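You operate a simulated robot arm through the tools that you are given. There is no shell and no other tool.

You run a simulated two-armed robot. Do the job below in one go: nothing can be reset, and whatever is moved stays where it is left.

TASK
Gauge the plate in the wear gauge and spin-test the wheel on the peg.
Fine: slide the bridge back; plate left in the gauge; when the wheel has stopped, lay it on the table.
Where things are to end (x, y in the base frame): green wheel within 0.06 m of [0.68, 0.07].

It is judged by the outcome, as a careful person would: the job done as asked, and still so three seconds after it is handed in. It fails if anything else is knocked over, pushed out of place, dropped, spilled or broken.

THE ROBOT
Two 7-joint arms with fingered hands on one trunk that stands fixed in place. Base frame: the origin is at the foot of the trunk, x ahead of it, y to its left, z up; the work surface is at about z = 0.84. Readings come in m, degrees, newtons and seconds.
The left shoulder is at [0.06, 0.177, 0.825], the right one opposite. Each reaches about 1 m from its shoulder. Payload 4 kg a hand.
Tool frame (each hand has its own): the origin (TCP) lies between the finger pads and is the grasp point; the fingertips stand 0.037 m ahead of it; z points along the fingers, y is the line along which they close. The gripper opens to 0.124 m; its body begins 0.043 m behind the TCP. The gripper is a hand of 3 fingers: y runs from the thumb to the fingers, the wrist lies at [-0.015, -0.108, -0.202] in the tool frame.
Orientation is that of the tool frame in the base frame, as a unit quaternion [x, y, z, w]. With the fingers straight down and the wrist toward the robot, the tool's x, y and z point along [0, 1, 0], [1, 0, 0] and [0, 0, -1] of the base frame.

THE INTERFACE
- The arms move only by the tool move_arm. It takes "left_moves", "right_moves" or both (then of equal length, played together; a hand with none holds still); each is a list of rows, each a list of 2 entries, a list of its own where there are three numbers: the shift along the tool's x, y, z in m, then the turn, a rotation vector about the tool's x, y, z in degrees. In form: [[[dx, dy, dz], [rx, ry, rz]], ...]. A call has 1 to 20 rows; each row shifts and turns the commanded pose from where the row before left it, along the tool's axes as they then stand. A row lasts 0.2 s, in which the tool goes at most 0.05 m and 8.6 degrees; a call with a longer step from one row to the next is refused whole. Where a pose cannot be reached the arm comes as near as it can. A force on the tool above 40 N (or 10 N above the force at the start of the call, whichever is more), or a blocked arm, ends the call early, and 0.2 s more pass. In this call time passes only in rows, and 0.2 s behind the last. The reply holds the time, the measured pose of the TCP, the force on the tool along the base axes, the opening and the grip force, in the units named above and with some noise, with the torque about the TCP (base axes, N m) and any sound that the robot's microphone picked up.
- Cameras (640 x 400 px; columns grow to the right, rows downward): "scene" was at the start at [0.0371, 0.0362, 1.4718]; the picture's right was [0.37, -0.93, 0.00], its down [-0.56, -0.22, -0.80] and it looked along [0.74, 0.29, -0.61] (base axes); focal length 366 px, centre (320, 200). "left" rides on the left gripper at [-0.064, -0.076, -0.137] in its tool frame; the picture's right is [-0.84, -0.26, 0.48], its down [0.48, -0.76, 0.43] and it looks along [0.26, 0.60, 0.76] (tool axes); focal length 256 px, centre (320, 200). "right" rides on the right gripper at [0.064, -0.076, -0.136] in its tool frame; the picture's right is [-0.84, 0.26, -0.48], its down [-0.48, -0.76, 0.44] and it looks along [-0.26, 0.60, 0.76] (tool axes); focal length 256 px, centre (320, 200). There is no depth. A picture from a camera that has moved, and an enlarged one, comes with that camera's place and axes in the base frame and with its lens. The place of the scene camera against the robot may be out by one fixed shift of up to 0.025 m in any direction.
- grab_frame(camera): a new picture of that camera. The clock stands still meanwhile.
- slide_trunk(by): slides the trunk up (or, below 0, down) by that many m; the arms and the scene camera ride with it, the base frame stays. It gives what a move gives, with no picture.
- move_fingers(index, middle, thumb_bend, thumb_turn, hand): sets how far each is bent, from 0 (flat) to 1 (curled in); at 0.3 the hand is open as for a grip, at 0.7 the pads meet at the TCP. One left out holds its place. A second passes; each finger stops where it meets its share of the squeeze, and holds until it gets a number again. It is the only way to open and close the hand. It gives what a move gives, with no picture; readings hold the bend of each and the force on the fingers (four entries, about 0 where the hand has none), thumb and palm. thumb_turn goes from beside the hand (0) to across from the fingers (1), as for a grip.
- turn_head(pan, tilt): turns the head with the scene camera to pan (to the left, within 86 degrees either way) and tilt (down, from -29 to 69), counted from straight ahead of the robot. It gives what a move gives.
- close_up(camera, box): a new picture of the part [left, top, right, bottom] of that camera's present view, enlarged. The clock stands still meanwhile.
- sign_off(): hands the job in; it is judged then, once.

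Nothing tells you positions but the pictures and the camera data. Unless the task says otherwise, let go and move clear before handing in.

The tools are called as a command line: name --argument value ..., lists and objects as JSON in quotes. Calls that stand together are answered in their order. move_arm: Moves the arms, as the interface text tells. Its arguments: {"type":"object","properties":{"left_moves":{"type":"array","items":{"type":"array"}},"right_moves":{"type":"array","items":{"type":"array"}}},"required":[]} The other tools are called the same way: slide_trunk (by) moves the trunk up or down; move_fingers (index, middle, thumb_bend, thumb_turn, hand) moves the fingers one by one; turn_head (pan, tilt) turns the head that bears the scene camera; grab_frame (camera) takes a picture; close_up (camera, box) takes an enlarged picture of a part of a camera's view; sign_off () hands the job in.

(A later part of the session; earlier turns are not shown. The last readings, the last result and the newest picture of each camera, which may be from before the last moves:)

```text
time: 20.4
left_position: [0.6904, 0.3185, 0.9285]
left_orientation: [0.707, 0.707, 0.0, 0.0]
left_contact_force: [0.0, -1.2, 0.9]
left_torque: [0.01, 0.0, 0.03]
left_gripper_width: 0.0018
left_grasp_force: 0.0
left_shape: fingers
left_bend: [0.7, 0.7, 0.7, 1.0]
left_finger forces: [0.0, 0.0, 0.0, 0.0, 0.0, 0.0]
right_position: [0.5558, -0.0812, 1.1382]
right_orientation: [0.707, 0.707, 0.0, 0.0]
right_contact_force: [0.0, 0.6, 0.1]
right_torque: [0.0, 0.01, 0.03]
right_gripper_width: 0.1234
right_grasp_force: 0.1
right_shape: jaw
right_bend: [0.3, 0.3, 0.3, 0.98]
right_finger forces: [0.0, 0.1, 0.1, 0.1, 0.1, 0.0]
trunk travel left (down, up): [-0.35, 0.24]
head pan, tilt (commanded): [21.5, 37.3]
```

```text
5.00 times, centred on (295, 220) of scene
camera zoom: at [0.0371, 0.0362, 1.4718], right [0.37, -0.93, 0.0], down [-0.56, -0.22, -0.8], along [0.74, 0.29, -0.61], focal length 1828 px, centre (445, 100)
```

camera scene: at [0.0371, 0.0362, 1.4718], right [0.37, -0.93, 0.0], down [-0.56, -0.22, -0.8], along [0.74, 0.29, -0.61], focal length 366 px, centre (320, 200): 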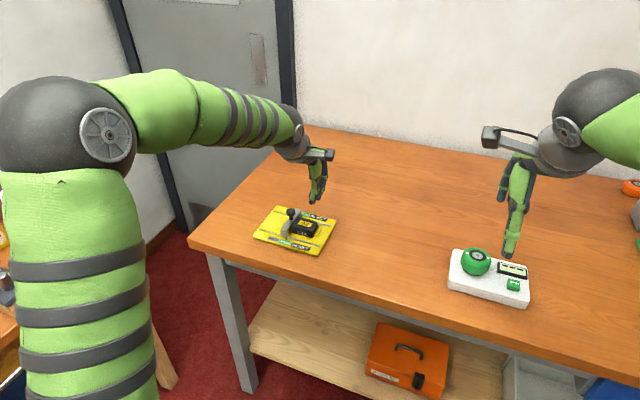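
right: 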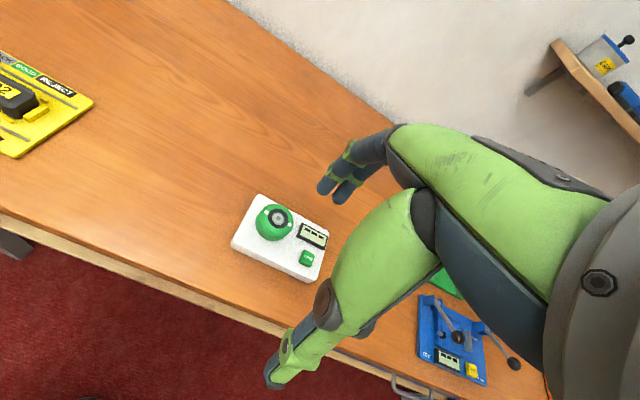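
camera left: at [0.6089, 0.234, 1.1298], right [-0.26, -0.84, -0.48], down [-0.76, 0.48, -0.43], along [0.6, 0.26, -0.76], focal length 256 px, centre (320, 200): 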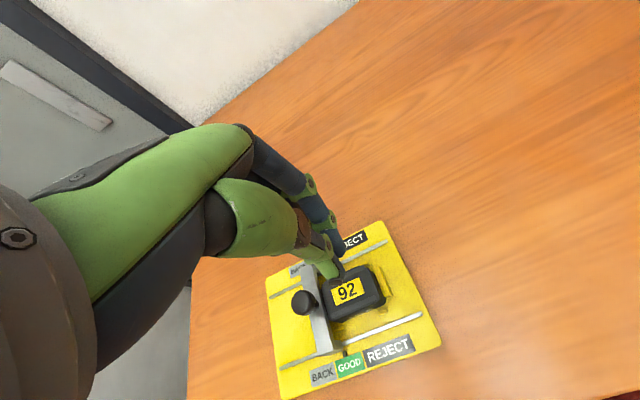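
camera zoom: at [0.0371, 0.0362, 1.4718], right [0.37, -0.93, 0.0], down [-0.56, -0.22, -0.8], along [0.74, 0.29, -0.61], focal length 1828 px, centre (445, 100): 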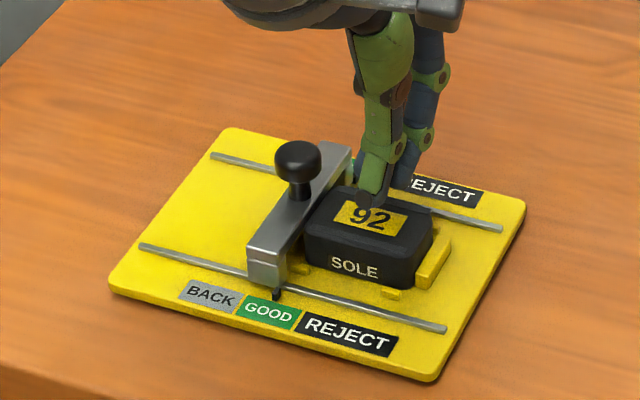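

Still a gap of around 0.02 m to the knob. I'll continue +y in small steps.

move_arm --left_moves '[[[0.005, 0, 0], [0, 0, 0]], [[0.004, 0, 0], [0, 0, 0]], [[0.003, 0, 0], [0, 0, 0]], [[0.003, 0, 0], [0, 0, 0]], [[0, 0, 0], [0, 0, 0]]]'

close_up --camera "left" --box '[200, 180, 480, 370]'

close_up --camera "scene" --box '[240, 180, 350, 260]'

```text
time: 21.6
left_position: [0.6917, 0.336, 0.9272]
left_orientation: [0.707, 0.707, 0.0, 0.0]
left_contact_force: [-0.4, -0.6, -0.6]
left_torque: [-0.04, -0.01, -0.01]
left_gripper_width: 0.0018
left_grasp_force: 0.0
left_shape: fingers
left_bend: [0.7, 0.7, 0.7, 1.0]
left_finger forces: [0.0, 0.0, 0.0, 0.0, 0.0, 0.0]
right_position: [0.5556, -0.0804, 1.1381]
right_orientation: [0.707, 0.707, 0.001, 0.001]
right_contact_force: [0.2, 0.1, 0.4]
right_torque: [0.03, 0.03, 0.0]
right_gripper_width: 0.1236
right_grasp_force: 0.1
right_shape: jaw
right_bend: [0.3, 0.3, 0.3, 0.98]
right_finger forces: [0.0, 0.0, 0.0, 0.0, 0.0, 0.0]
trunk travel left (down, up): [-0.35, 0.24]
head pan, tilt (commanded): [21.5, 37.3]
```

```text
2.11 times, centred on (340, 275) of left
camera zoom: at [0.6143, 0.2723, 1.0648], right [-0.26, -0.84, -0.48], down [-0.76, 0.48, -0.43], along [0.6, 0.26, -0.76], focal length 539 px, centre (278, 42)
```

zoom: 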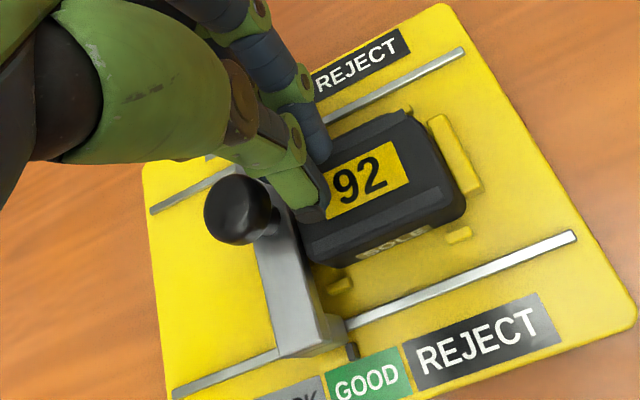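

```text
5.00 times, centred on (295, 220) of scene
camera zoom: at [0.0371, 0.0362, 1.4718], right [0.37, -0.93, 0.0], down [-0.56, -0.22, -0.8], along [0.74, 0.29, -0.61], focal length 1828 px, centre (445, 100)
```

zoom: 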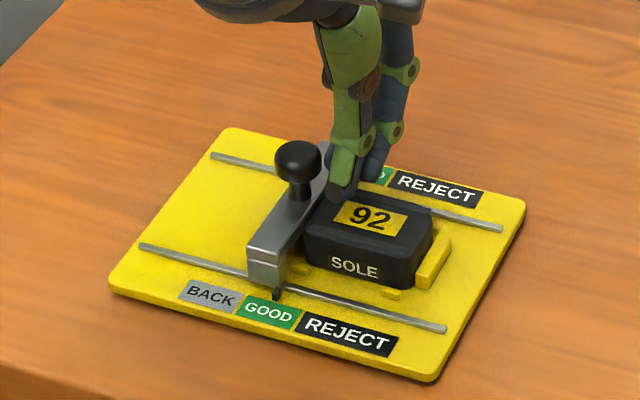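

No contact yet; the knob is just ahead. I'll go on in 3–4 mm steps, watching the fingers pass the knob correctly.

move_arm --left_moves '[[[0.003, 0, 0], [0, 0, 0]], [[0.003, 0, 0], [0, 0, 0]], [[0.003, 0, 0], [0, 0, 0]], [[0.003, 0, 0], [0, 0, 0]], [[0, 0, 0], [0, 0, 0]]]'

close_up --camera "left" --box '[200, 180, 480, 370]'

close_up --camera "scene" --box '[240, 180, 350, 260]'

```text
time: 22.8
left_position: [0.691, 0.3476, 0.9277]
left_orientation: [0.707, 0.707, -0.001, 0.0]
left_contact_force: [-0.3, -1.7, -1.0]
left_torque: [-0.03, 0.03, 0.0]
left_gripper_width: 0.0017
left_grasp_force: 0.6
left_shape: fingers
left_bend: [0.7, 0.7, 0.7, 1.0]
left_finger forces: [0.0, 0.6, 0.1, 0.0, 0.0, 0.0]
right_position: [0.5558, -0.0802, 1.1386]
right_orientation: [0.707, 0.707, 0.0, 0.0]
right_contact_force: [0.6, 0.8, 0.5]
right_torque: [0.0, -0.02, 0.02]
right_gripper_width: 0.1236
right_grasp_force: 0.1
right_shape: jaw
right_bend: [0.3, 0.3, 0.3, 0.98]
right_finger forces: [0.0, 0.0, 0.0, 0.0, 0.0, 0.0]
trunk travel left (down, up): [-0.35, 0.24]
head pan, tilt (commanded): [21.5, 37.3]
```

```text
2.11 times, centred on (340, 275) of left
camera zoom: at [0.6143, 0.2844, 1.065], right [-0.26, -0.84, -0.48], down [-0.76, 0.48, -0.43], along [0.6, 0.26, -0.76], focal length 539 px, centre (278, 42)
```

zoom: 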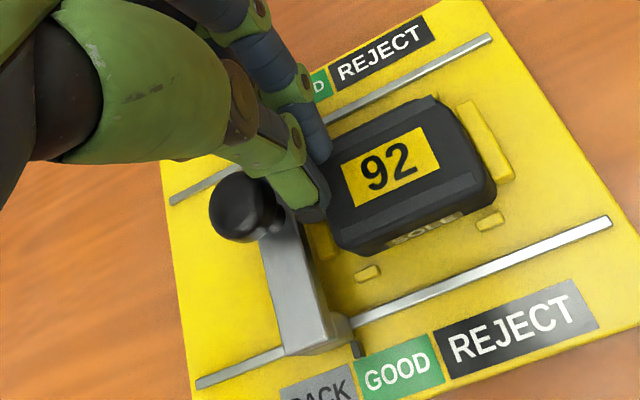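

```text
5.00 times, centred on (295, 220) of scene
camera zoom: at [0.0371, 0.0361, 1.4718], right [0.37, -0.93, 0.0], down [-0.56, -0.22, -0.8], along [0.74, 0.29, -0.61], focal length 1828 px, centre (445, 100)
```

zoom: 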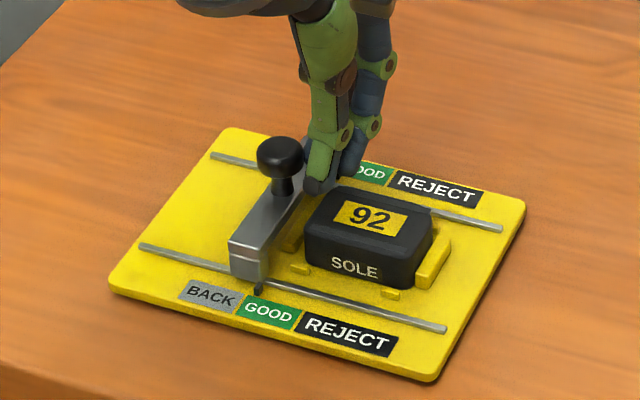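

The bridge is now sliding back with the fingers. About 14 mm more takes it to its starting place over BACK.

move_arm --left_moves '[[[0.003, 0, 0], [0, 0, 0]], [[0.003, 0, 0], [0, 0, 0]], [[0.003, 0, 0], [0, 0, 0]], [[0.003, 0, 0], [0, 0, 0]], [[0.002, 0, 0], [0, 0, 0]], [[0, 0, 0], [0, 0, 0]]]'

close_up --camera "left" --box '[200, 180, 480, 370]'

close_up --camera "scene" --box '[240, 180, 350, 260]'

```text
time: 24.2
left_position: [0.6928, 0.3616, 0.9292]
left_orientation: [0.707, 0.707, 0.0, 0.0]
left_contact_force: [0.7, -1.4, 0.0]
left_torque: [-0.03, -0.01, -0.02]
left_gripper_width: 0.0019
left_grasp_force: 0.1
left_shape: fingers
left_bend: [0.7, 0.7, 0.7, 1.0]
left_finger forces: [0.1, 0.6, 0.0, 0.1, 0.0, 0.1]
right_position: [0.5546, -0.0811, 1.1381]
right_orientation: [0.707, 0.708, 0.0, 0.0]
right_contact_force: [0.2, 0.9, -0.4]
right_torque: [0.0, 0.0, 0.02]
right_gripper_width: 0.124
right_grasp_force: 0.1
right_shape: jaw
right_bend: [0.3, 0.3, 0.3, 0.98]
right_finger forces: [0.0, 0.0, 0.0, 0.1, 0.1, 0.0]
trunk travel left (down, up): [-0.35, 0.24]
head pan, tilt (commanded): [21.5, 37.3]
```

```text
2.11 times, centred on (340, 275) of left
camera zoom: at [0.6155, 0.2979, 1.0661], right [-0.26, -0.84, -0.48], down [-0.76, 0.48, -0.43], along [0.6, 0.26, -0.76], focal length 539 px, centre (278, 42)
```

zoom: 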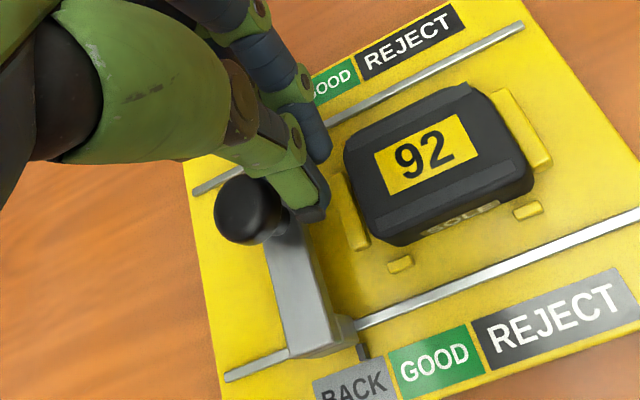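

```text
5.00 times, centred on (295, 220) of scene
camera zoom: at [0.0371, 0.0361, 1.4718], right [0.37, -0.93, 0.0], down [-0.56, -0.22, -0.8], along [0.74, 0.29, -0.61], focal length 1828 px, centre (445, 100)
```

zoom: 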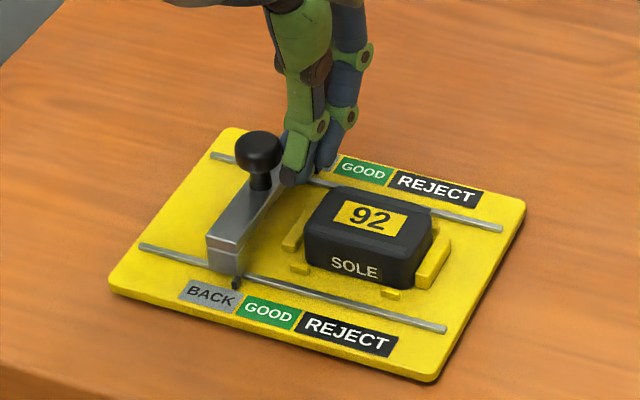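

The pointer is back on the BACK patch, a few millimetres short of where it began. I'll push a little further.

move_arm --left_moves '[[[0.002, 0, 0], [0, 0, 0]], [[0.002, 0, 0], [0, 0, 0]], [[0.002, 0, 0], [0, 0, 0]], [[0, 0, 0], [0, 0, 0]]]'

close_up --camera "scene" --box '[240, 180, 350, 260]'

```text
time: 25.2
left_position: [0.6924, 0.3667, 0.9295]
left_orientation: [0.707, 0.707, 0.0, 0.0]
left_contact_force: [1.4, -3.2, 0.7]
left_torque: [-0.12, -0.05, -0.02]
left_gripper_width: 0.0017
left_grasp_force: 1.6
left_shape: fingers
left_bend: [0.7, 0.69, 0.7, 1.0]
left_finger forces: [0.0, 3.4, 0.1, 0.0, 0.1, 0.1]
right_position: [0.5554, -0.0809, 1.1381]
right_orientation: [0.707, 0.707, 0.0, 0.0]
right_contact_force: [0.3, 0.3, -0.5]
right_torque: [-0.02, -0.02, -0.01]
right_gripper_width: 0.1236
right_grasp_force: 0.0
right_shape: jaw
right_bend: [0.3, 0.3, 0.3, 0.98]
right_finger forces: [0.1, 0.0, 0.1, 0.0, 0.0, 0.1]
trunk travel left (down, up): [-0.35, 0.24]
head pan, tilt (commanded): [21.5, 37.3]
```

```text
5.00 times, centred on (295, 220) of scene
camera zoom: at [0.0372, 0.0358, 1.4718], right [0.37, -0.93, 0.0], down [-0.56, -0.22, -0.8], along [0.74, 0.29, -0.61], focal length 1828 px, centre (445, 100)
```

zoom: 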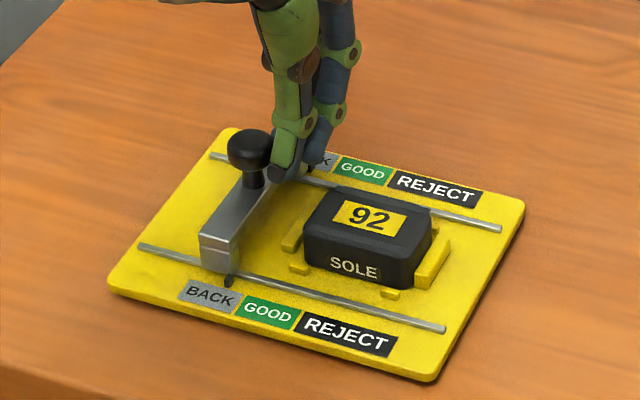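

The force rose to about 3.4 N right at the starting position, so the bridge is at its back stop. I'll move the left hand off the knob, up, and clear.

move_arm --left_moves '[[[-0.01, 0, 0], [0, 0, 0]], [[-0.015, 0, 0], [0, 0, 0]], [[0, 0, -0.03], [0, 0, 0]], [[0, 0, -0.04], [0, 0, 0]], [[0, 0, -0.04], [0, 0, 0]], [[0, 0, -0.04], [0, 0, 0]], [[0.03, -0.03, -0.02], [0, 0, 0]], [[0.03, -0.03, 0], [0, 0, 0]], [[0.03, -0.03, 0], [0, 0, 0]], [[0.03, -0.03, 0], [0, 0, 0]], [[0.03, -0.03, 0], [0, 0, 0]], [[0, 0, 0], [0, 0, 0]]]'

close_up --camera "scene" --box '[240, 180, 350, 260]'

grab_frame --camera "scene"

close_up --camera "left" --box '[370, 100, 640, 280]'

```text
time: 27.8
left_position: [0.541, 0.4923, 1.0967]
left_orientation: [0.707, 0.707, -0.001, 0.0]
left_contact_force: [-0.2, 0.5, -0.3]
left_torque: [0.0, -0.01, -0.02]
left_gripper_width: 0.0015
left_grasp_force: 0.1
left_shape: fingers
left_bend: [0.7, 0.7, 0.7, 1.0]
left_finger forces: [0.0, 0.1, 0.1, 0.0, 0.0, 0.0]
right_position: [0.5553, -0.0805, 1.1382]
right_orientation: [0.707, 0.707, 0.001, 0.0]
right_contact_force: [0.4, 0.3, -0.1]
right_torque: [0.02, -0.03, 0.04]
right_gripper_width: 0.1231
right_grasp_force: 0.1
right_shape: jaw
right_bend: [0.3, 0.3, 0.3, 0.98]
right_finger forces: [0.0, 0.0, 0.1, 0.0, 0.0, 0.0]
trunk travel left (down, up): [-0.35, 0.24]
head pan, tilt (commanded): [21.5, 37.3]
```

```text
5.00 times, centred on (295, 220) of scene
camera zoom: at [0.037, 0.0362, 1.4718], right [0.37, -0.93, 0.0], down [-0.56, -0.22, -0.8], along [0.74, 0.29, -0.61], focal length 1828 px, centre (445, 100)
```

zoom: 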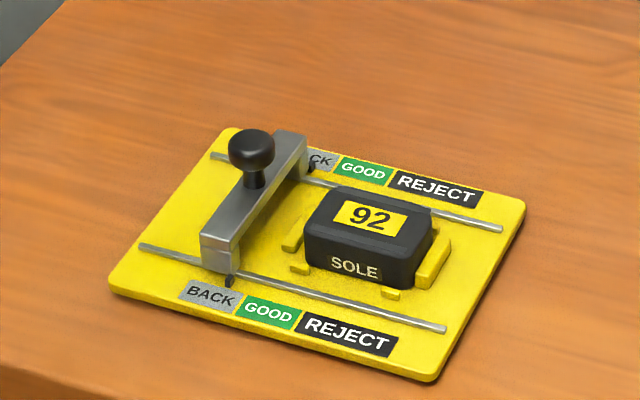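

```text
taken
camera scene: at [0.037, 0.0362, 1.4718], right [0.37, -0.93, 0.0], down [-0.56, -0.22, -0.8], along [0.74, 0.29, -0.61], focal length 366 px, centre (320, 200)
```

scene: 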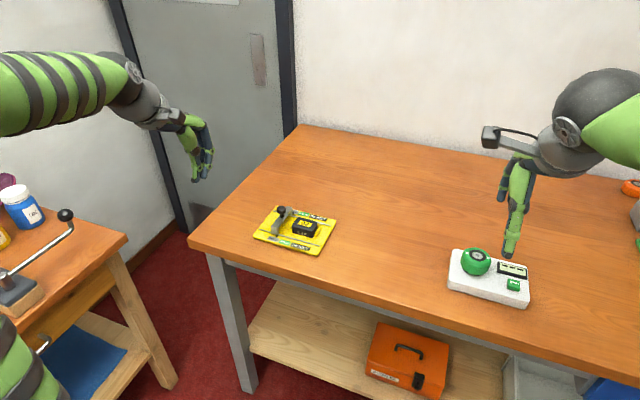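

```text
2.22 times, centred on (505, 190) of left
camera zoom: at [0.4639, 0.4295, 1.2344], right [-0.26, -0.84, -0.48], down [-0.76, 0.48, -0.43], along [0.6, 0.26, -0.76], focal length 569 px, centre (-91, 222)
```

zoom: 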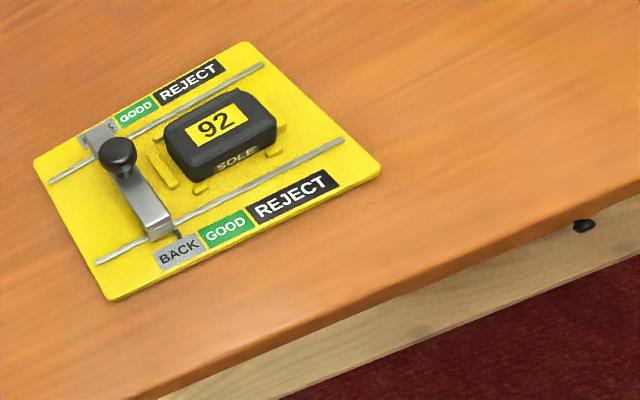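

The gauge is finished: the bridge is back, the plate sits in its nest and nothing has shifted. Next, I'll close the right fingers and bring that hand over the SPIN button, staying high first to refine its position.

move_fingers --hand "right" --index 0.7 --middle 0.7 --thumb_bend 0.7 --thumb_turn 1

move_arm --right_moves '[[[-0.02, 0.022, 0.02], [0, 0, 0]], [[-0.02, 0.022, 0.02], [0, 0, 0]], [[-0.02, 0.022, 0.02], [0, 0, 0]], [[-0.02, 0.022, 0.02], [0, 0, 0]], [[-0.004, 0.022, 0.02], [0, 0, 0]], [[0, 0, 0], [0, 0, 0]]]'

grab_frame --camera "right"

close_up --camera "scene" --box '[430, 210, 560, 310]'

```text
time: 28.8
left_position: [0.5407, 0.493, 1.0965]
left_orientation: [0.707, 0.708, 0.0, -0.001]
left_contact_force: [0.3, -0.1, 0.9]
left_torque: [-0.01, -0.01, 0.01]
left_gripper_width: 0.0016
left_grasp_force: 0.1
left_shape: fingers
left_bend: [0.7, 0.7, 0.7, 1.0]
left_finger forces: [0.0, 0.0, 0.0, 0.1, 0.1, 0.0]
right_position: [0.5553, -0.08, 1.1384]
right_orientation: [0.707, 0.707, -0.001, -0.001]
right_contact_force: [0.7, -0.5, -0.7]
right_torque: [0.0, -0.04, -0.03]
right_gripper_width: 0.0021
right_grasp_force: 0.1
right_shape: fingers
right_bend: [0.7, 0.7, 0.7, 1.0]
right_finger forces: [0.0, 0.1, 0.1, 0.1, 0.0, 0.1]
trunk travel left (down, up): [-0.35, 0.24]
head pan, tilt (commanded): [21.5, 37.3]
```

```text
time: 30.2
left_position: [0.5407, 0.4922, 1.0977]
left_orientation: [0.707, 0.707, 0.0, 0.0]
left_contact_force: [0.3, 0.4, 0.2]
left_torque: [0.01, -0.02, -0.01]
left_gripper_width: 0.0021
left_grasp_force: 0.1
left_shape: fingers
left_bend: [0.7, 0.7, 0.7, 1.0]
left_finger forces: [0.0, 0.0, 0.0, 0.0, 0.1, 0.0]
right_position: [0.6642, -0.1684, 1.0378]
right_orientation: [0.707, 0.707, 0.001, 0.001]
right_contact_force: [-0.1, -0.5, 0.2]
right_torque: [-0.02, 0.0, 0.02]
right_gripper_width: 0.0021
right_grasp_force: 0.1
right_shape: fingers
right_bend: [0.7, 0.7, 0.7, 1.0]
right_finger forces: [0.0, 0.0, 0.0, 0.0, 0.1, 0.0]
trunk travel left (down, up): [-0.35, 0.24]
head pan, tilt (commanded): [21.5, 37.3]
```

```text
taken
camera right: at [0.5882, -0.1041, 1.1729], right [0.26, -0.84, 0.48], down [-0.76, -0.48, -0.44], along [0.6, -0.26, -0.76], focal length 256 px, centre (320, 200)
```

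right: 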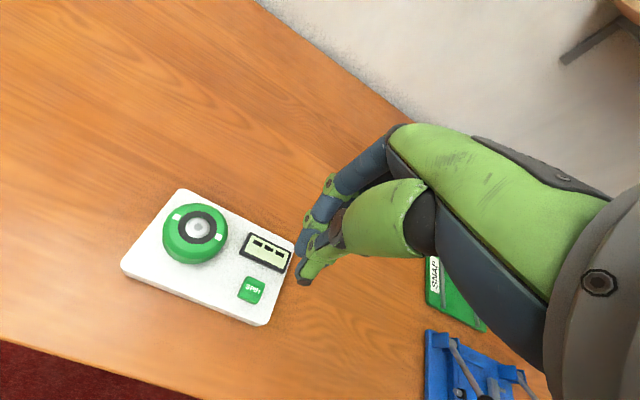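

```text
4.00 times, centred on (495, 260) of scene
camera zoom: at [0.0371, 0.0363, 1.4718], right [0.37, -0.93, 0.0], down [-0.56, -0.22, -0.8], along [0.74, 0.29, -0.61], focal length 1462 px, centre (-380, -40)
```

zoom: 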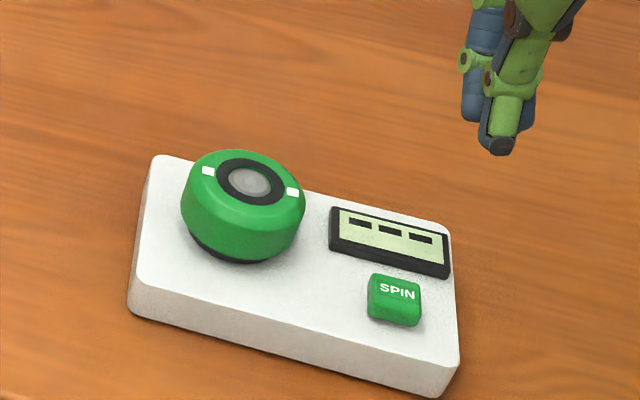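

close_up --camera "right" --box '[110, 180, 350, 330]'

```text
2.67 times, centred on (230, 255) of right
camera zoom: at [0.5882, -0.1041, 1.1729], right [0.26, -0.84, 0.48], down [-0.76, -0.48, -0.44], along [0.6, -0.26, -0.76], focal length 683 px, centre (560, 53)
```

zoom: 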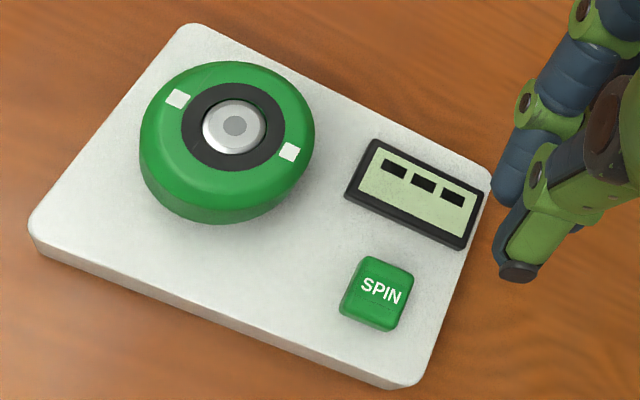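

The SPIN button top is at about (0.663, -0.162, 0.886), and the wheel is centred near (0.686, -0.082) with a diameter of roughly 0.066 and top at about 0.916. I'll move the closed fingertips over the button, then look before pressing.

move_arm --right_moves '[[[0.006, 0, 0.03], [0, 0, 0]], [[0, 0, 0.03], [0, 0, 0]], [[0, 0, 0.025], [0, 0, 0]], [[0, 0, 0.01], [0, 0, 0]], [[0, 0, 0], [0, 0, 0]]]'

grab_frame --camera "right"

close_up --camera "scene" --box '[430, 210, 560, 310]'

close_up --camera "right" --box '[180, 200, 400, 340]'

```text
time: 31.4
left_position: [0.5407, 0.493, 1.0977]
left_orientation: [0.707, 0.707, 0.0, 0.0]
left_contact_force: [-0.1, 0.3, -0.3]
left_torque: [0.0, -0.01, 0.0]
left_gripper_width: 0.0017
left_grasp_force: 0.1
left_shape: fingers
left_bend: [0.7, 0.7, 0.7, 1.0]
left_finger forces: [0.0, 0.0, 0.1, 0.1, 0.1, 0.1]
right_position: [0.6653, -0.1582, 0.9404]
right_orientation: [0.708, 0.707, 0.001, 0.001]
right_contact_force: [0.4, -1.1, -0.5]
right_torque: [0.03, -0.01, 0.01]
right_gripper_width: 0.002
right_grasp_force: 0.0
right_shape: fingers
right_bend: [0.7, 0.7, 0.7, 1.0]
right_finger forces: [0.0, 0.0, 0.0, 0.0, 0.1, 0.1]
trunk travel left (down, up): [-0.35, 0.24]
head pan, tilt (commanded): [21.5, 37.3]
```

```text
taken
camera right: at [0.5889, -0.0947, 1.076], right [0.26, -0.84, 0.48], down [-0.76, -0.48, -0.44], along [0.6, -0.26, -0.76], focal length 256 px, centre (320, 200)
```

right: 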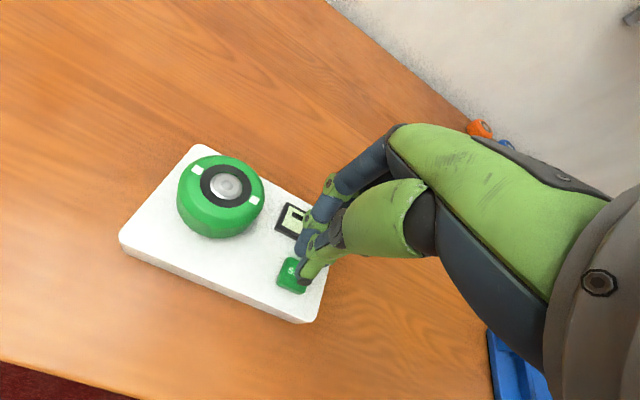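

```text
4.00 times, centred on (495, 260) of scene
camera zoom: at [0.0371, 0.0362, 1.4718], right [0.37, -0.93, 0.0], down [-0.56, -0.22, -0.8], along [0.74, 0.29, -0.61], focal length 1462 px, centre (-380, -40)
```

zoom: 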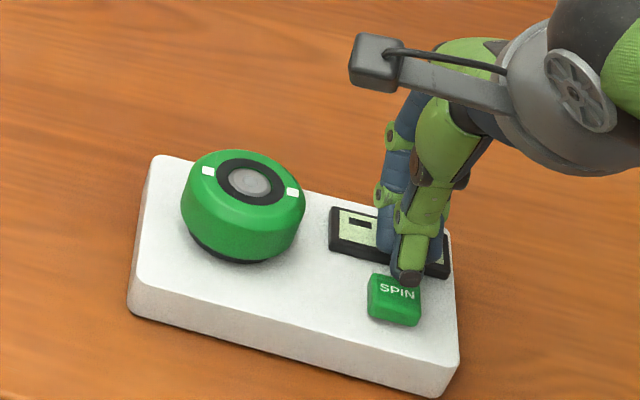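

```text
2.86 times, centred on (290, 270) of right
camera zoom: at [0.5889, -0.0947, 1.076], right [0.26, -0.84, 0.48], down [-0.76, -0.48, -0.44], along [0.6, -0.26, -0.76], focal length 731 px, centre (406, 0)
```

zoom: 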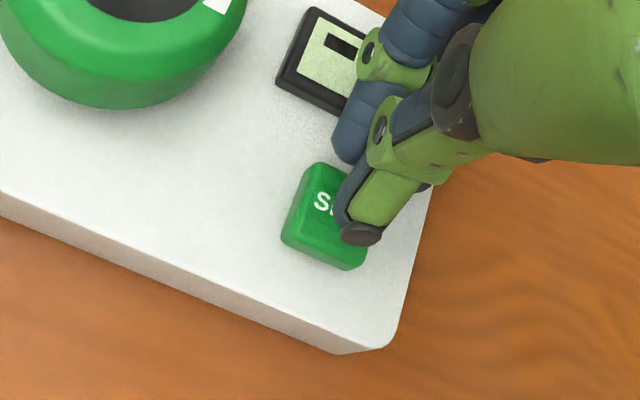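

The thumb and the fingers straddle the button along x, so I'll open the thumb and use just the two fingers. I'll also shift about 9 mm toward the robot so they land on the button centre.

move_arm --right_moves '[[[-0.001, -0.005, -0.01], [0, 0, 0]], [[-0.001, -0.004, 0], [0, 0, 0]], [[0, 0, 0], [0, 0, 0]]]'

move_fingers --hand "right" --thumb_bend 0.35

close_up --camera "right" --box '[180, 200, 400, 340]'

close_up --camera "scene" --box '[430, 210, 560, 310]'

```text
time: 32.2
left_position: [0.541, 0.4937, 1.098]
left_orientation: [0.707, 0.707, 0.0, 0.0]
left_contact_force: [0.4, 0.2, 0.9]
left_torque: [-0.03, -0.03, 0.04]
left_gripper_width: 0.0016
left_grasp_force: 0.0
left_shape: fingers
left_bend: [0.7, 0.7, 0.7, 1.0]
left_finger forces: [0.1, 0.1, 0.1, 0.0, 0.0, 0.1]
right_position: [0.656, -0.1606, 0.9526]
right_orientation: [0.707, 0.707, 0.0, 0.0]
right_contact_force: [-0.7, 0.6, 0.3]
right_torque: [0.04, 0.01, 0.0]
right_gripper_width: 0.0019
right_grasp_force: 0.0
right_shape: fingers
right_bend: [0.7, 0.7, 0.7, 1.0]
right_finger forces: [0.1, 0.0, 0.0, 0.0, 0.0, 0.1]
trunk travel left (down, up): [-0.35, 0.24]
head pan, tilt (commanded): [21.5, 37.3]
```

```text
time: 33.2
left_position: [0.5399, 0.4928, 1.0973]
left_orientation: [0.707, 0.707, 0.0, 0.0]
left_contact_force: [-0.1, 0.0, 0.4]
left_torque: [-0.01, -0.01, 0.02]
left_gripper_width: 0.0021
left_grasp_force: 0.0
left_shape: fingers
left_bend: [0.7, 0.7, 0.7, 1.0]
left_finger forces: [0.0, 0.1, 0.1, 0.0, 0.1, 0.0]
right_position: [0.657, -0.1611, 0.9523]
right_orientation: [0.707, 0.707, 0.0, 0.0]
right_contact_force: [-0.3, 0.2, 0.1]
right_torque: [-0.03, 0.02, 0.02]
right_gripper_width: 0.0544
right_grasp_force: 0.1
right_shape: fingers
right_bend: [0.7, 0.7, 0.35, 0.98]
right_finger forces: [0.0, 0.1, 0.0, 0.0, 0.0, 0.0]
trunk travel left (down, up): [-0.35, 0.24]
head pan, tilt (commanded): [21.5, 37.3]
```

```text
2.86 times, centred on (290, 270) of right
camera zoom: at [0.5806, -0.0974, 1.0877], right [0.26, -0.84, 0.48], down [-0.76, -0.48, -0.44], along [0.6, -0.26, -0.76], focal length 731 px, centre (406, 0)
```

zoom: 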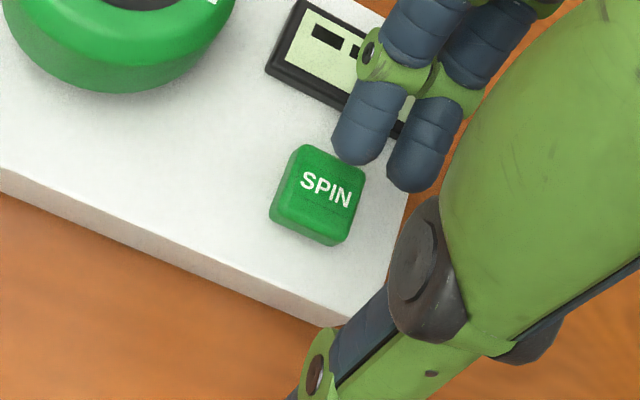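

```text
4.00 times, centred on (495, 260) of scene
camera zoom: at [0.0371, 0.0362, 1.4718], right [0.37, -0.93, 0.0], down [-0.56, -0.22, -0.8], along [0.74, 0.29, -0.61], focal length 1462 px, centre (-380, -40)
```

zoom: 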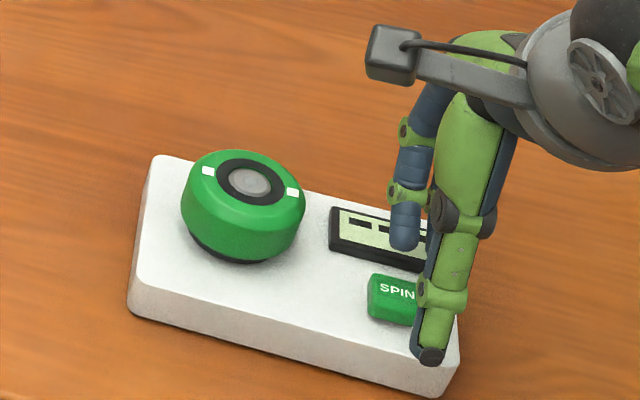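

The two fingers are over the button with the thumb out of the way; a 4 mm shift in y centres them. Then I'll go down and press gently.

move_arm --right_moves '[[[0.004, 0, 0.01], [0, 0, 0]], [[0, 0, 0.01], [0, 0, 0]], [[0, 0, 0], [0, 0, 0]]]'

close_up --camera "right" --box '[180, 200, 400, 340]'

close_up --camera "scene" --box '[430, 210, 560, 310]'

```text
time: 34.0
left_position: [0.5404, 0.4929, 1.0976]
left_orientation: [0.707, 0.707, 0.0, 0.0]
left_contact_force: [-0.6, 0.1, 1.0]
left_torque: [-0.04, -0.01, -0.01]
left_gripper_width: 0.0017
left_grasp_force: 0.1
left_shape: fingers
left_bend: [0.7, 0.7, 0.7, 1.0]
left_finger forces: [0.0, 0.1, 0.0, 0.0, 0.0, 0.1]
right_position: [0.6566, -0.1566, 0.9332]
right_orientation: [0.707, 0.707, 0.001, 0.0]
right_contact_force: [-0.4, -0.8, 0.9]
right_torque: [0.0, 0.0, -0.02]
right_gripper_width: 0.0545
right_grasp_force: 0.1
right_shape: fingers
right_bend: [0.7, 0.7, 0.35, 0.98]
right_finger forces: [0.0, 0.0, 0.0, 0.0, 0.0, 0.1]
trunk travel left (down, up): [-0.35, 0.24]
head pan, tilt (commanded): [21.5, 37.3]
```

```text
2.86 times, centred on (290, 270) of right
camera zoom: at [0.5796, -0.0922, 1.0682], right [0.26, -0.84, 0.48], down [-0.76, -0.48, -0.44], along [0.6, -0.26, -0.76], focal length 731 px, centre (406, 0)
```

zoom: 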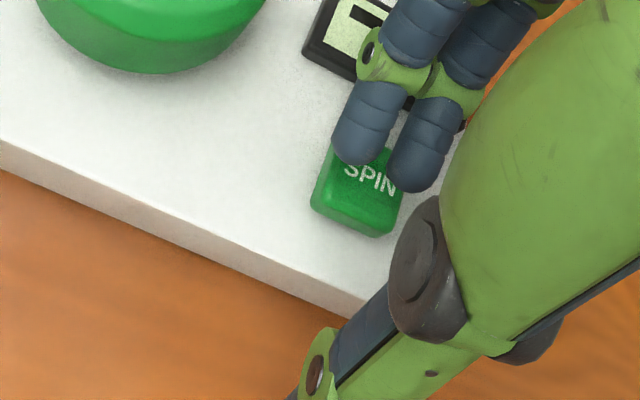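

```text
4.00 times, centred on (495, 260) of scene
camera zoom: at [0.0371, 0.0362, 1.4718], right [0.37, -0.93, 0.0], down [-0.56, -0.22, -0.8], along [0.74, 0.29, -0.61], focal length 1462 px, centre (-380, -40)
```

zoom: 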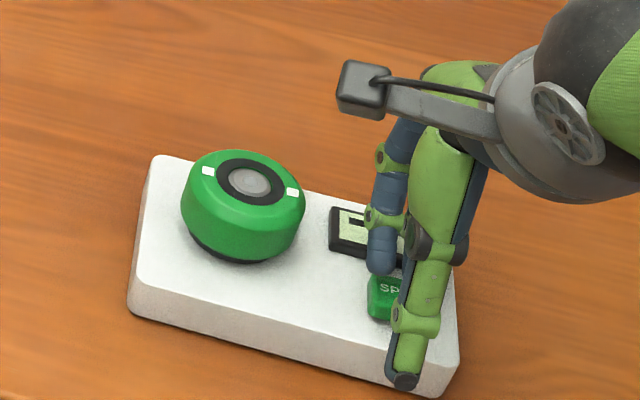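

The fingers are right above the SPIN button and the thumb hangs in front of the tester's edge, clear of it. I'll press down in small steps.

move_arm --right_moves '[[[0, 0, 0.003], [0, 0, 0]], [[0, 0, 0.003], [0, 0, 0]], [[0, 0, 0.003], [0, 0, 0]]]'

close_up --camera "scene" --box '[430, 210, 560, 310]'

```text
time: 34.8
left_position: [0.5403, 0.493, 1.0984]
left_orientation: [0.707, 0.707, 0.0, 0.0]
left_contact_force: [-0.6, 0.5, -0.6]
left_torque: [-0.01, -0.01, -0.03]
left_gripper_width: 0.002
left_grasp_force: 0.1
left_shape: fingers
left_bend: [0.7, 0.7, 0.7, 1.0]
left_finger forces: [0.1, 0.1, 0.0, 0.0, 0.0, 0.0]
right_position: [0.6556, -0.1549, 0.9238]
right_orientation: [0.708, 0.707, 0.0, 0.0]
right_contact_force: [0.0, -0.4, 0.2]
right_torque: [-0.01, -0.02, 0.03]
right_gripper_width: 0.054
right_grasp_force: 0.0
right_shape: fingers
right_bend: [0.7, 0.7, 0.35, 0.98]
right_finger forces: [0.7, 0.0, 0.0, 0.1, 0.0, 0.1]
trunk travel left (down, up): [-0.35, 0.24]
head pan, tilt (commanded): [21.5, 37.3]
```

```text
4.00 times, centred on (495, 260) of scene
camera zoom: at [0.037, 0.0362, 1.4718], right [0.37, -0.93, 0.0], down [-0.56, -0.22, -0.8], along [0.74, 0.29, -0.61], focal length 1462 px, centre (-380, -40)
```

zoom: 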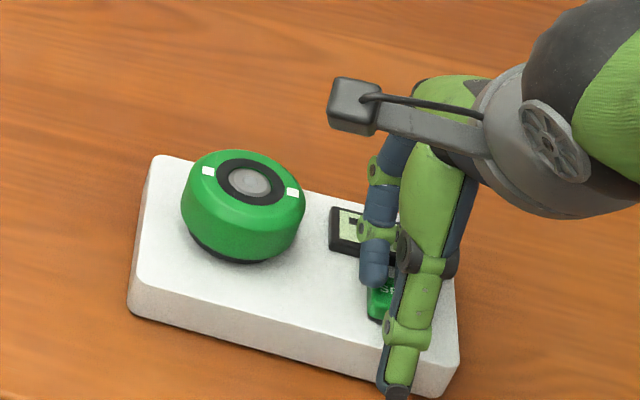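

The index finger is just touching the button (0.7 N). I'll press a little further and then lift in the same call.

move_arm --right_moves '[[[0, 0, 0.002], [0, 0, 0]], [[0, 0, 0.002], [0, 0, 0]], [[0, 0, 0], [0, 0, 0]]]'

close_up --camera "scene" --box '[430, 210, 560, 310]'

```text
time: 35.6
left_position: [0.5405, 0.4922, 1.0977]
left_orientation: [0.706, 0.708, -0.001, 0.0]
left_contact_force: [0.0, -0.4, -0.8]
left_torque: [-0.03, 0.0, -0.01]
left_gripper_width: 0.0019
left_grasp_force: 0.0
left_shape: fingers
left_bend: [0.7, 0.7, 0.7, 1.0]
left_finger forces: [0.0, 0.1, 0.1, 0.1, 0.1, 0.0]
right_position: [0.6553, -0.156, 0.9202]
right_orientation: [0.707, 0.707, 0.0, 0.001]
right_contact_force: [-0.4, 1.5, 2.2]
right_torque: [0.03, -0.05, 0.01]
right_gripper_width: 0.0542
right_grasp_force: 1.5
right_shape: fingers
right_bend: [0.7, 0.7, 0.35, 0.98]
right_finger forces: [2.4, 0.0, 0.1, 0.0, 0.0, 0.1]
trunk travel left (down, up): [-0.35, 0.24]
head pan, tilt (commanded): [21.5, 37.3]
heard: click
```

```text
4.00 times, centred on (495, 260) of scene
camera zoom: at [0.037, 0.0363, 1.4718], right [0.37, -0.93, 0.0], down [-0.56, -0.22, -0.8], along [0.74, 0.29, -0.61], focal length 1462 px, centre (-380, -40)
```

zoom: 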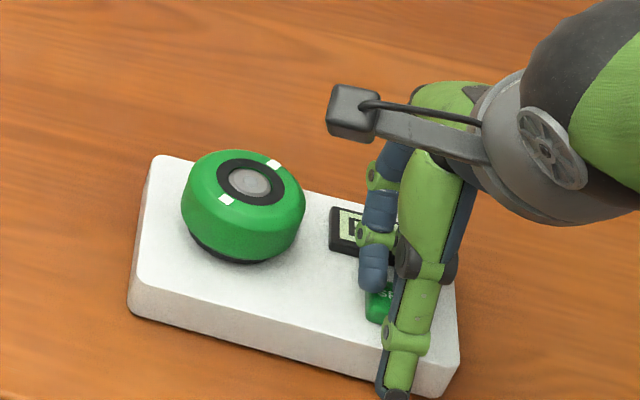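

A click was heard and the wheel's white marks have moved, so it is spinning. I'll lift the right hand straight up and clear, and watch the wheel and display.

move_arm --right_moves '[[[0, 0, -0.03], [0, 0, 0]], [[0, 0, -0.04], [0, 0, 0]], [[0, 0, -0.04], [0, 0, 0]], [[0, -0.03, -0.04], [0, 0, 0]], [[0, -0.03, 0], [0, 0, 0]], [[0, 0, 0], [0, 0, 0]]]'

close_up --camera "scene" --box '[430, 230, 550, 305]'

close_up --camera "right" --box '[160, 150, 360, 290]'

```text
time: 37.0
left_position: [0.5415, 0.4926, 1.096]
left_orientation: [0.707, 0.708, 0.001, -0.001]
left_contact_force: [-0.3, -0.7, -0.4]
left_torque: [-0.01, -0.05, 0.02]
left_gripper_width: 0.0017
left_grasp_force: 0.1
left_shape: fingers
left_bend: [0.7, 0.7, 0.7, 1.0]
left_finger forces: [0.0, 0.0, 0.0, 0.0, 0.0, 0.1]
right_position: [0.597, -0.1571, 1.0694]
right_orientation: [0.707, 0.707, -0.001, 0.0]
right_contact_force: [-0.9, -0.2, 0.0]
right_torque: [-0.01, -0.01, 0.0]
right_gripper_width: 0.0542
right_grasp_force: 0.1
right_shape: fingers
right_bend: [0.7, 0.7, 0.35, 0.98]
right_finger forces: [0.0, 0.0, 0.1, 0.0, 0.1, 0.0]
trunk travel left (down, up): [-0.35, 0.24]
head pan, tilt (commanded): [21.5, 37.3]
```

```text
5.33 times, centred on (490, 268) of scene
camera zoom: at [0.0372, 0.0362, 1.4718], right [0.37, -0.93, 0.0], down [-0.56, -0.22, -0.8], along [0.74, 0.29, -0.61], focal length 1950 px, centre (-587, -160)
```

zoom: 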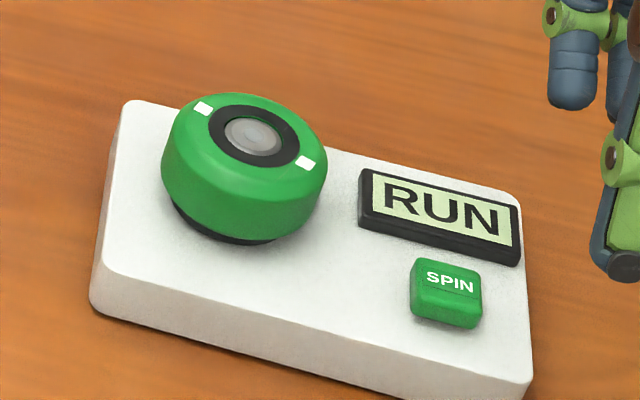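

```text
2.86 times, centred on (260, 220) of right
camera zoom: at [0.5211, -0.0936, 1.2055], right [0.26, -0.84, 0.48], down [-0.76, -0.48, -0.43], along [0.6, -0.26, -0.76], focal length 731 px, centre (491, 143)
```

zoom: 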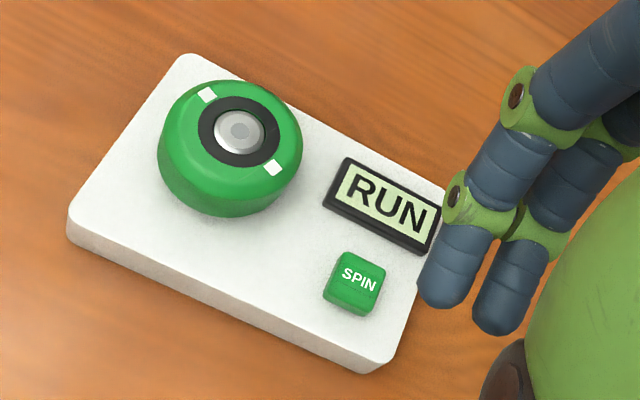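

The display shows RUN and the wheel is turning, so I must wait. Meanwhile I'll open the right hand well above and away from the wheel.

move_fingers --hand "right" --index 0.3 --middle 0.3 --thumb_bend 0.3 --thumb_turn 1

close_up --camera "scene" --box '[430, 230, 550, 305]'

move_arm --right_moves '[[[0, 0, 0], [0, 0, 0]], [[0, 0, 0], [0, 0, 0]], [[0, 0, 0], [0, 0, 0]], [[0, 0, 0], [0, 0, 0]], [[0, 0, 0], [0, 0, 0]]]'

close_up --camera "scene" --box '[430, 230, 550, 305]'

```text
time: 38.0
left_position: [0.5412, 0.4922, 1.0962]
left_orientation: [0.707, 0.707, -0.001, 0.0]
left_contact_force: [1.0, -1.0, 0.3]
left_torque: [-0.01, 0.0, -0.02]
left_gripper_width: 0.002
left_grasp_force: 0.1
left_shape: fingers
left_bend: [0.7, 0.7, 0.7, 1.0]
left_finger forces: [0.0, 0.0, 0.0, 0.1, 0.1, 0.0]
right_position: [0.5982, -0.158, 1.0697]
right_orientation: [0.707, 0.707, 0.001, 0.0]
right_contact_force: [-0.8, 0.2, 0.1]
right_torque: [-0.02, -0.05, 0.02]
right_gripper_width: 0.1232
right_grasp_force: 0.0
right_shape: fingers
right_bend: [0.3, 0.3, 0.3, 0.98]
right_finger forces: [0.1, 0.0, 0.0, 0.0, 0.0, 0.0]
trunk travel left (down, up): [-0.35, 0.24]
head pan, tilt (commanded): [21.5, 37.3]
```

```text
5.33 times, centred on (490, 268) of scene
camera zoom: at [0.0371, 0.0362, 1.4718], right [0.37, -0.93, 0.0], down [-0.56, -0.22, -0.8], along [0.74, 0.29, -0.61], focal length 1950 px, centre (-587, -160)
```

zoom: 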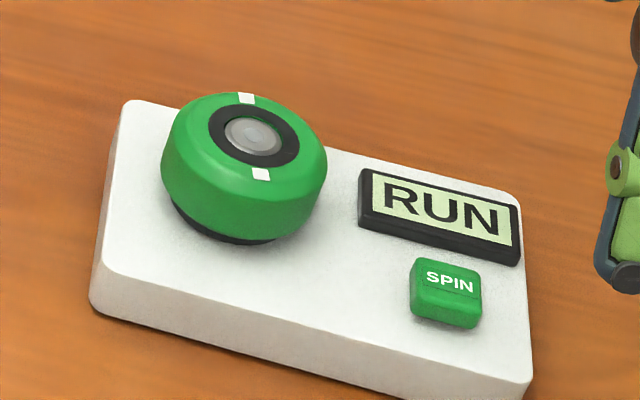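

```text
time: 39.2
left_position: [0.5407, 0.4929, 1.0969]
left_orientation: [0.707, 0.707, 0.0, 0.0]
left_contact_force: [-0.4, -0.5, -0.2]
left_torque: [-0.03, 0.02, 0.0]
left_gripper_width: 0.0016
left_grasp_force: 0.0
left_shape: fingers
left_bend: [0.7, 0.7, 0.7, 1.0]
left_finger forces: [0.0, 0.0, 0.0, 0.1, 0.1, 0.0]
right_position: [0.5977, -0.1568, 1.0693]
right_orientation: [0.707, 0.707, 0.001, 0.0]
right_contact_force: [0.2, 0.0, 0.0]
right_torque: [-0.02, 0.02, -0.01]
right_gripper_width: 0.1235
right_grasp_force: 0.1
right_shape: fingers
right_bend: [0.3, 0.3, 0.3, 0.98]
right_finger forces: [0.1, 0.1, 0.0, 0.1, 0.1, 0.0]
trunk travel left (down, up): [-0.35, 0.24]
head pan, tilt (commanded): [21.5, 37.3]
```

```text
5.33 times, centred on (490, 268) of scene
camera zoom: at [0.0371, 0.0362, 1.4718], right [0.37, -0.93, 0.0], down [-0.56, -0.22, -0.8], along [0.74, 0.29, -0.61], focal length 1950 px, centre (-587, -160)
```

zoom: 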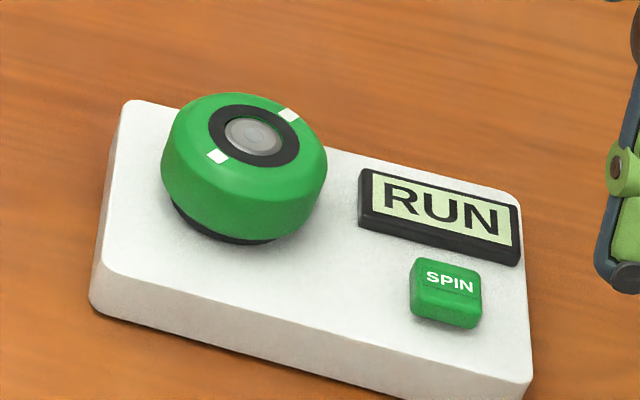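

The wheel is still turning with RUN on the display. I'll bring the open hand well above the wheel (no contact) while I wait.

move_arm --right_moves '[[[0.02, 0.022, 0], [0, 0, 0]], [[0.02, 0.022, 0], [0, 0, 0]], [[0.02, 0.022, -0.005], [0, 0, 0]], [[0.015, 0.022, -0.005], [0, 0, 0]], [[0, 0, 0], [0, 0, 0]], [[0, 0, 0], [0, 0, 0]], [[0, 0, 0], [0, 0, 0]], [[0, 0, 0], [0, 0, 0]], [[0, 0, 0], [0, 0, 0]], [[0, 0, 0], [0, 0, 0]]]'

grab_frame --camera "right"

close_up --camera "scene" --box '[430, 230, 550, 305]'

```text
time: 41.4
left_position: [0.5407, 0.4914, 1.0966]
left_orientation: [0.707, 0.707, 0.0, -0.001]
left_contact_force: [0.2, -0.3, -0.6]
left_torque: [0.01, -0.01, 0.01]
left_gripper_width: 0.0019
left_grasp_force: 0.0
left_shape: fingers
left_bend: [0.7, 0.7, 0.7, 1.0]
left_finger forces: [0.0, 0.0, 0.0, 0.0, 0.0, 0.0]
right_position: [0.6839, -0.0828, 1.0821]
right_orientation: [0.707, 0.707, 0.0, -0.001]
right_contact_force: [0.3, -0.2, 0.3]
right_torque: [0.01, 0.0, -0.02]
right_gripper_width: 0.1233
right_grasp_force: 0.0
right_shape: fingers
right_bend: [0.3, 0.3, 0.3, 0.98]
right_finger forces: [0.1, 0.1, 0.1, 0.1, 0.0, 0.0]
trunk travel left (down, up): [-0.35, 0.24]
head pan, tilt (commanded): [21.5, 37.3]
```

```text
taken
camera right: at [0.608, -0.0186, 1.2174], right [0.26, -0.84, 0.48], down [-0.76, -0.48, -0.44], along [0.6, -0.26, -0.76], focal length 256 px, centre (320, 200)
```

right: 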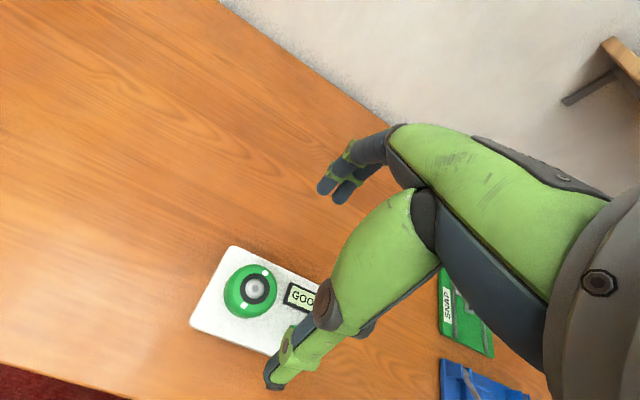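

```text
5.33 times, centred on (490, 268) of scene
camera zoom: at [0.0371, 0.0362, 1.4718], right [0.37, -0.93, 0.0], down [-0.56, -0.22, -0.8], along [0.74, 0.29, -0.61], focal length 1950 px, centre (-587, -160)
```

zoom: 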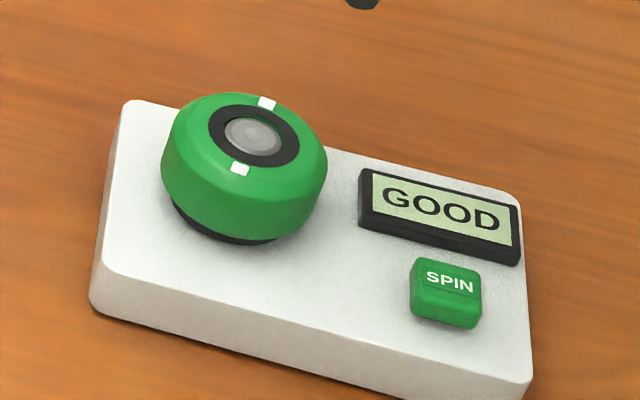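

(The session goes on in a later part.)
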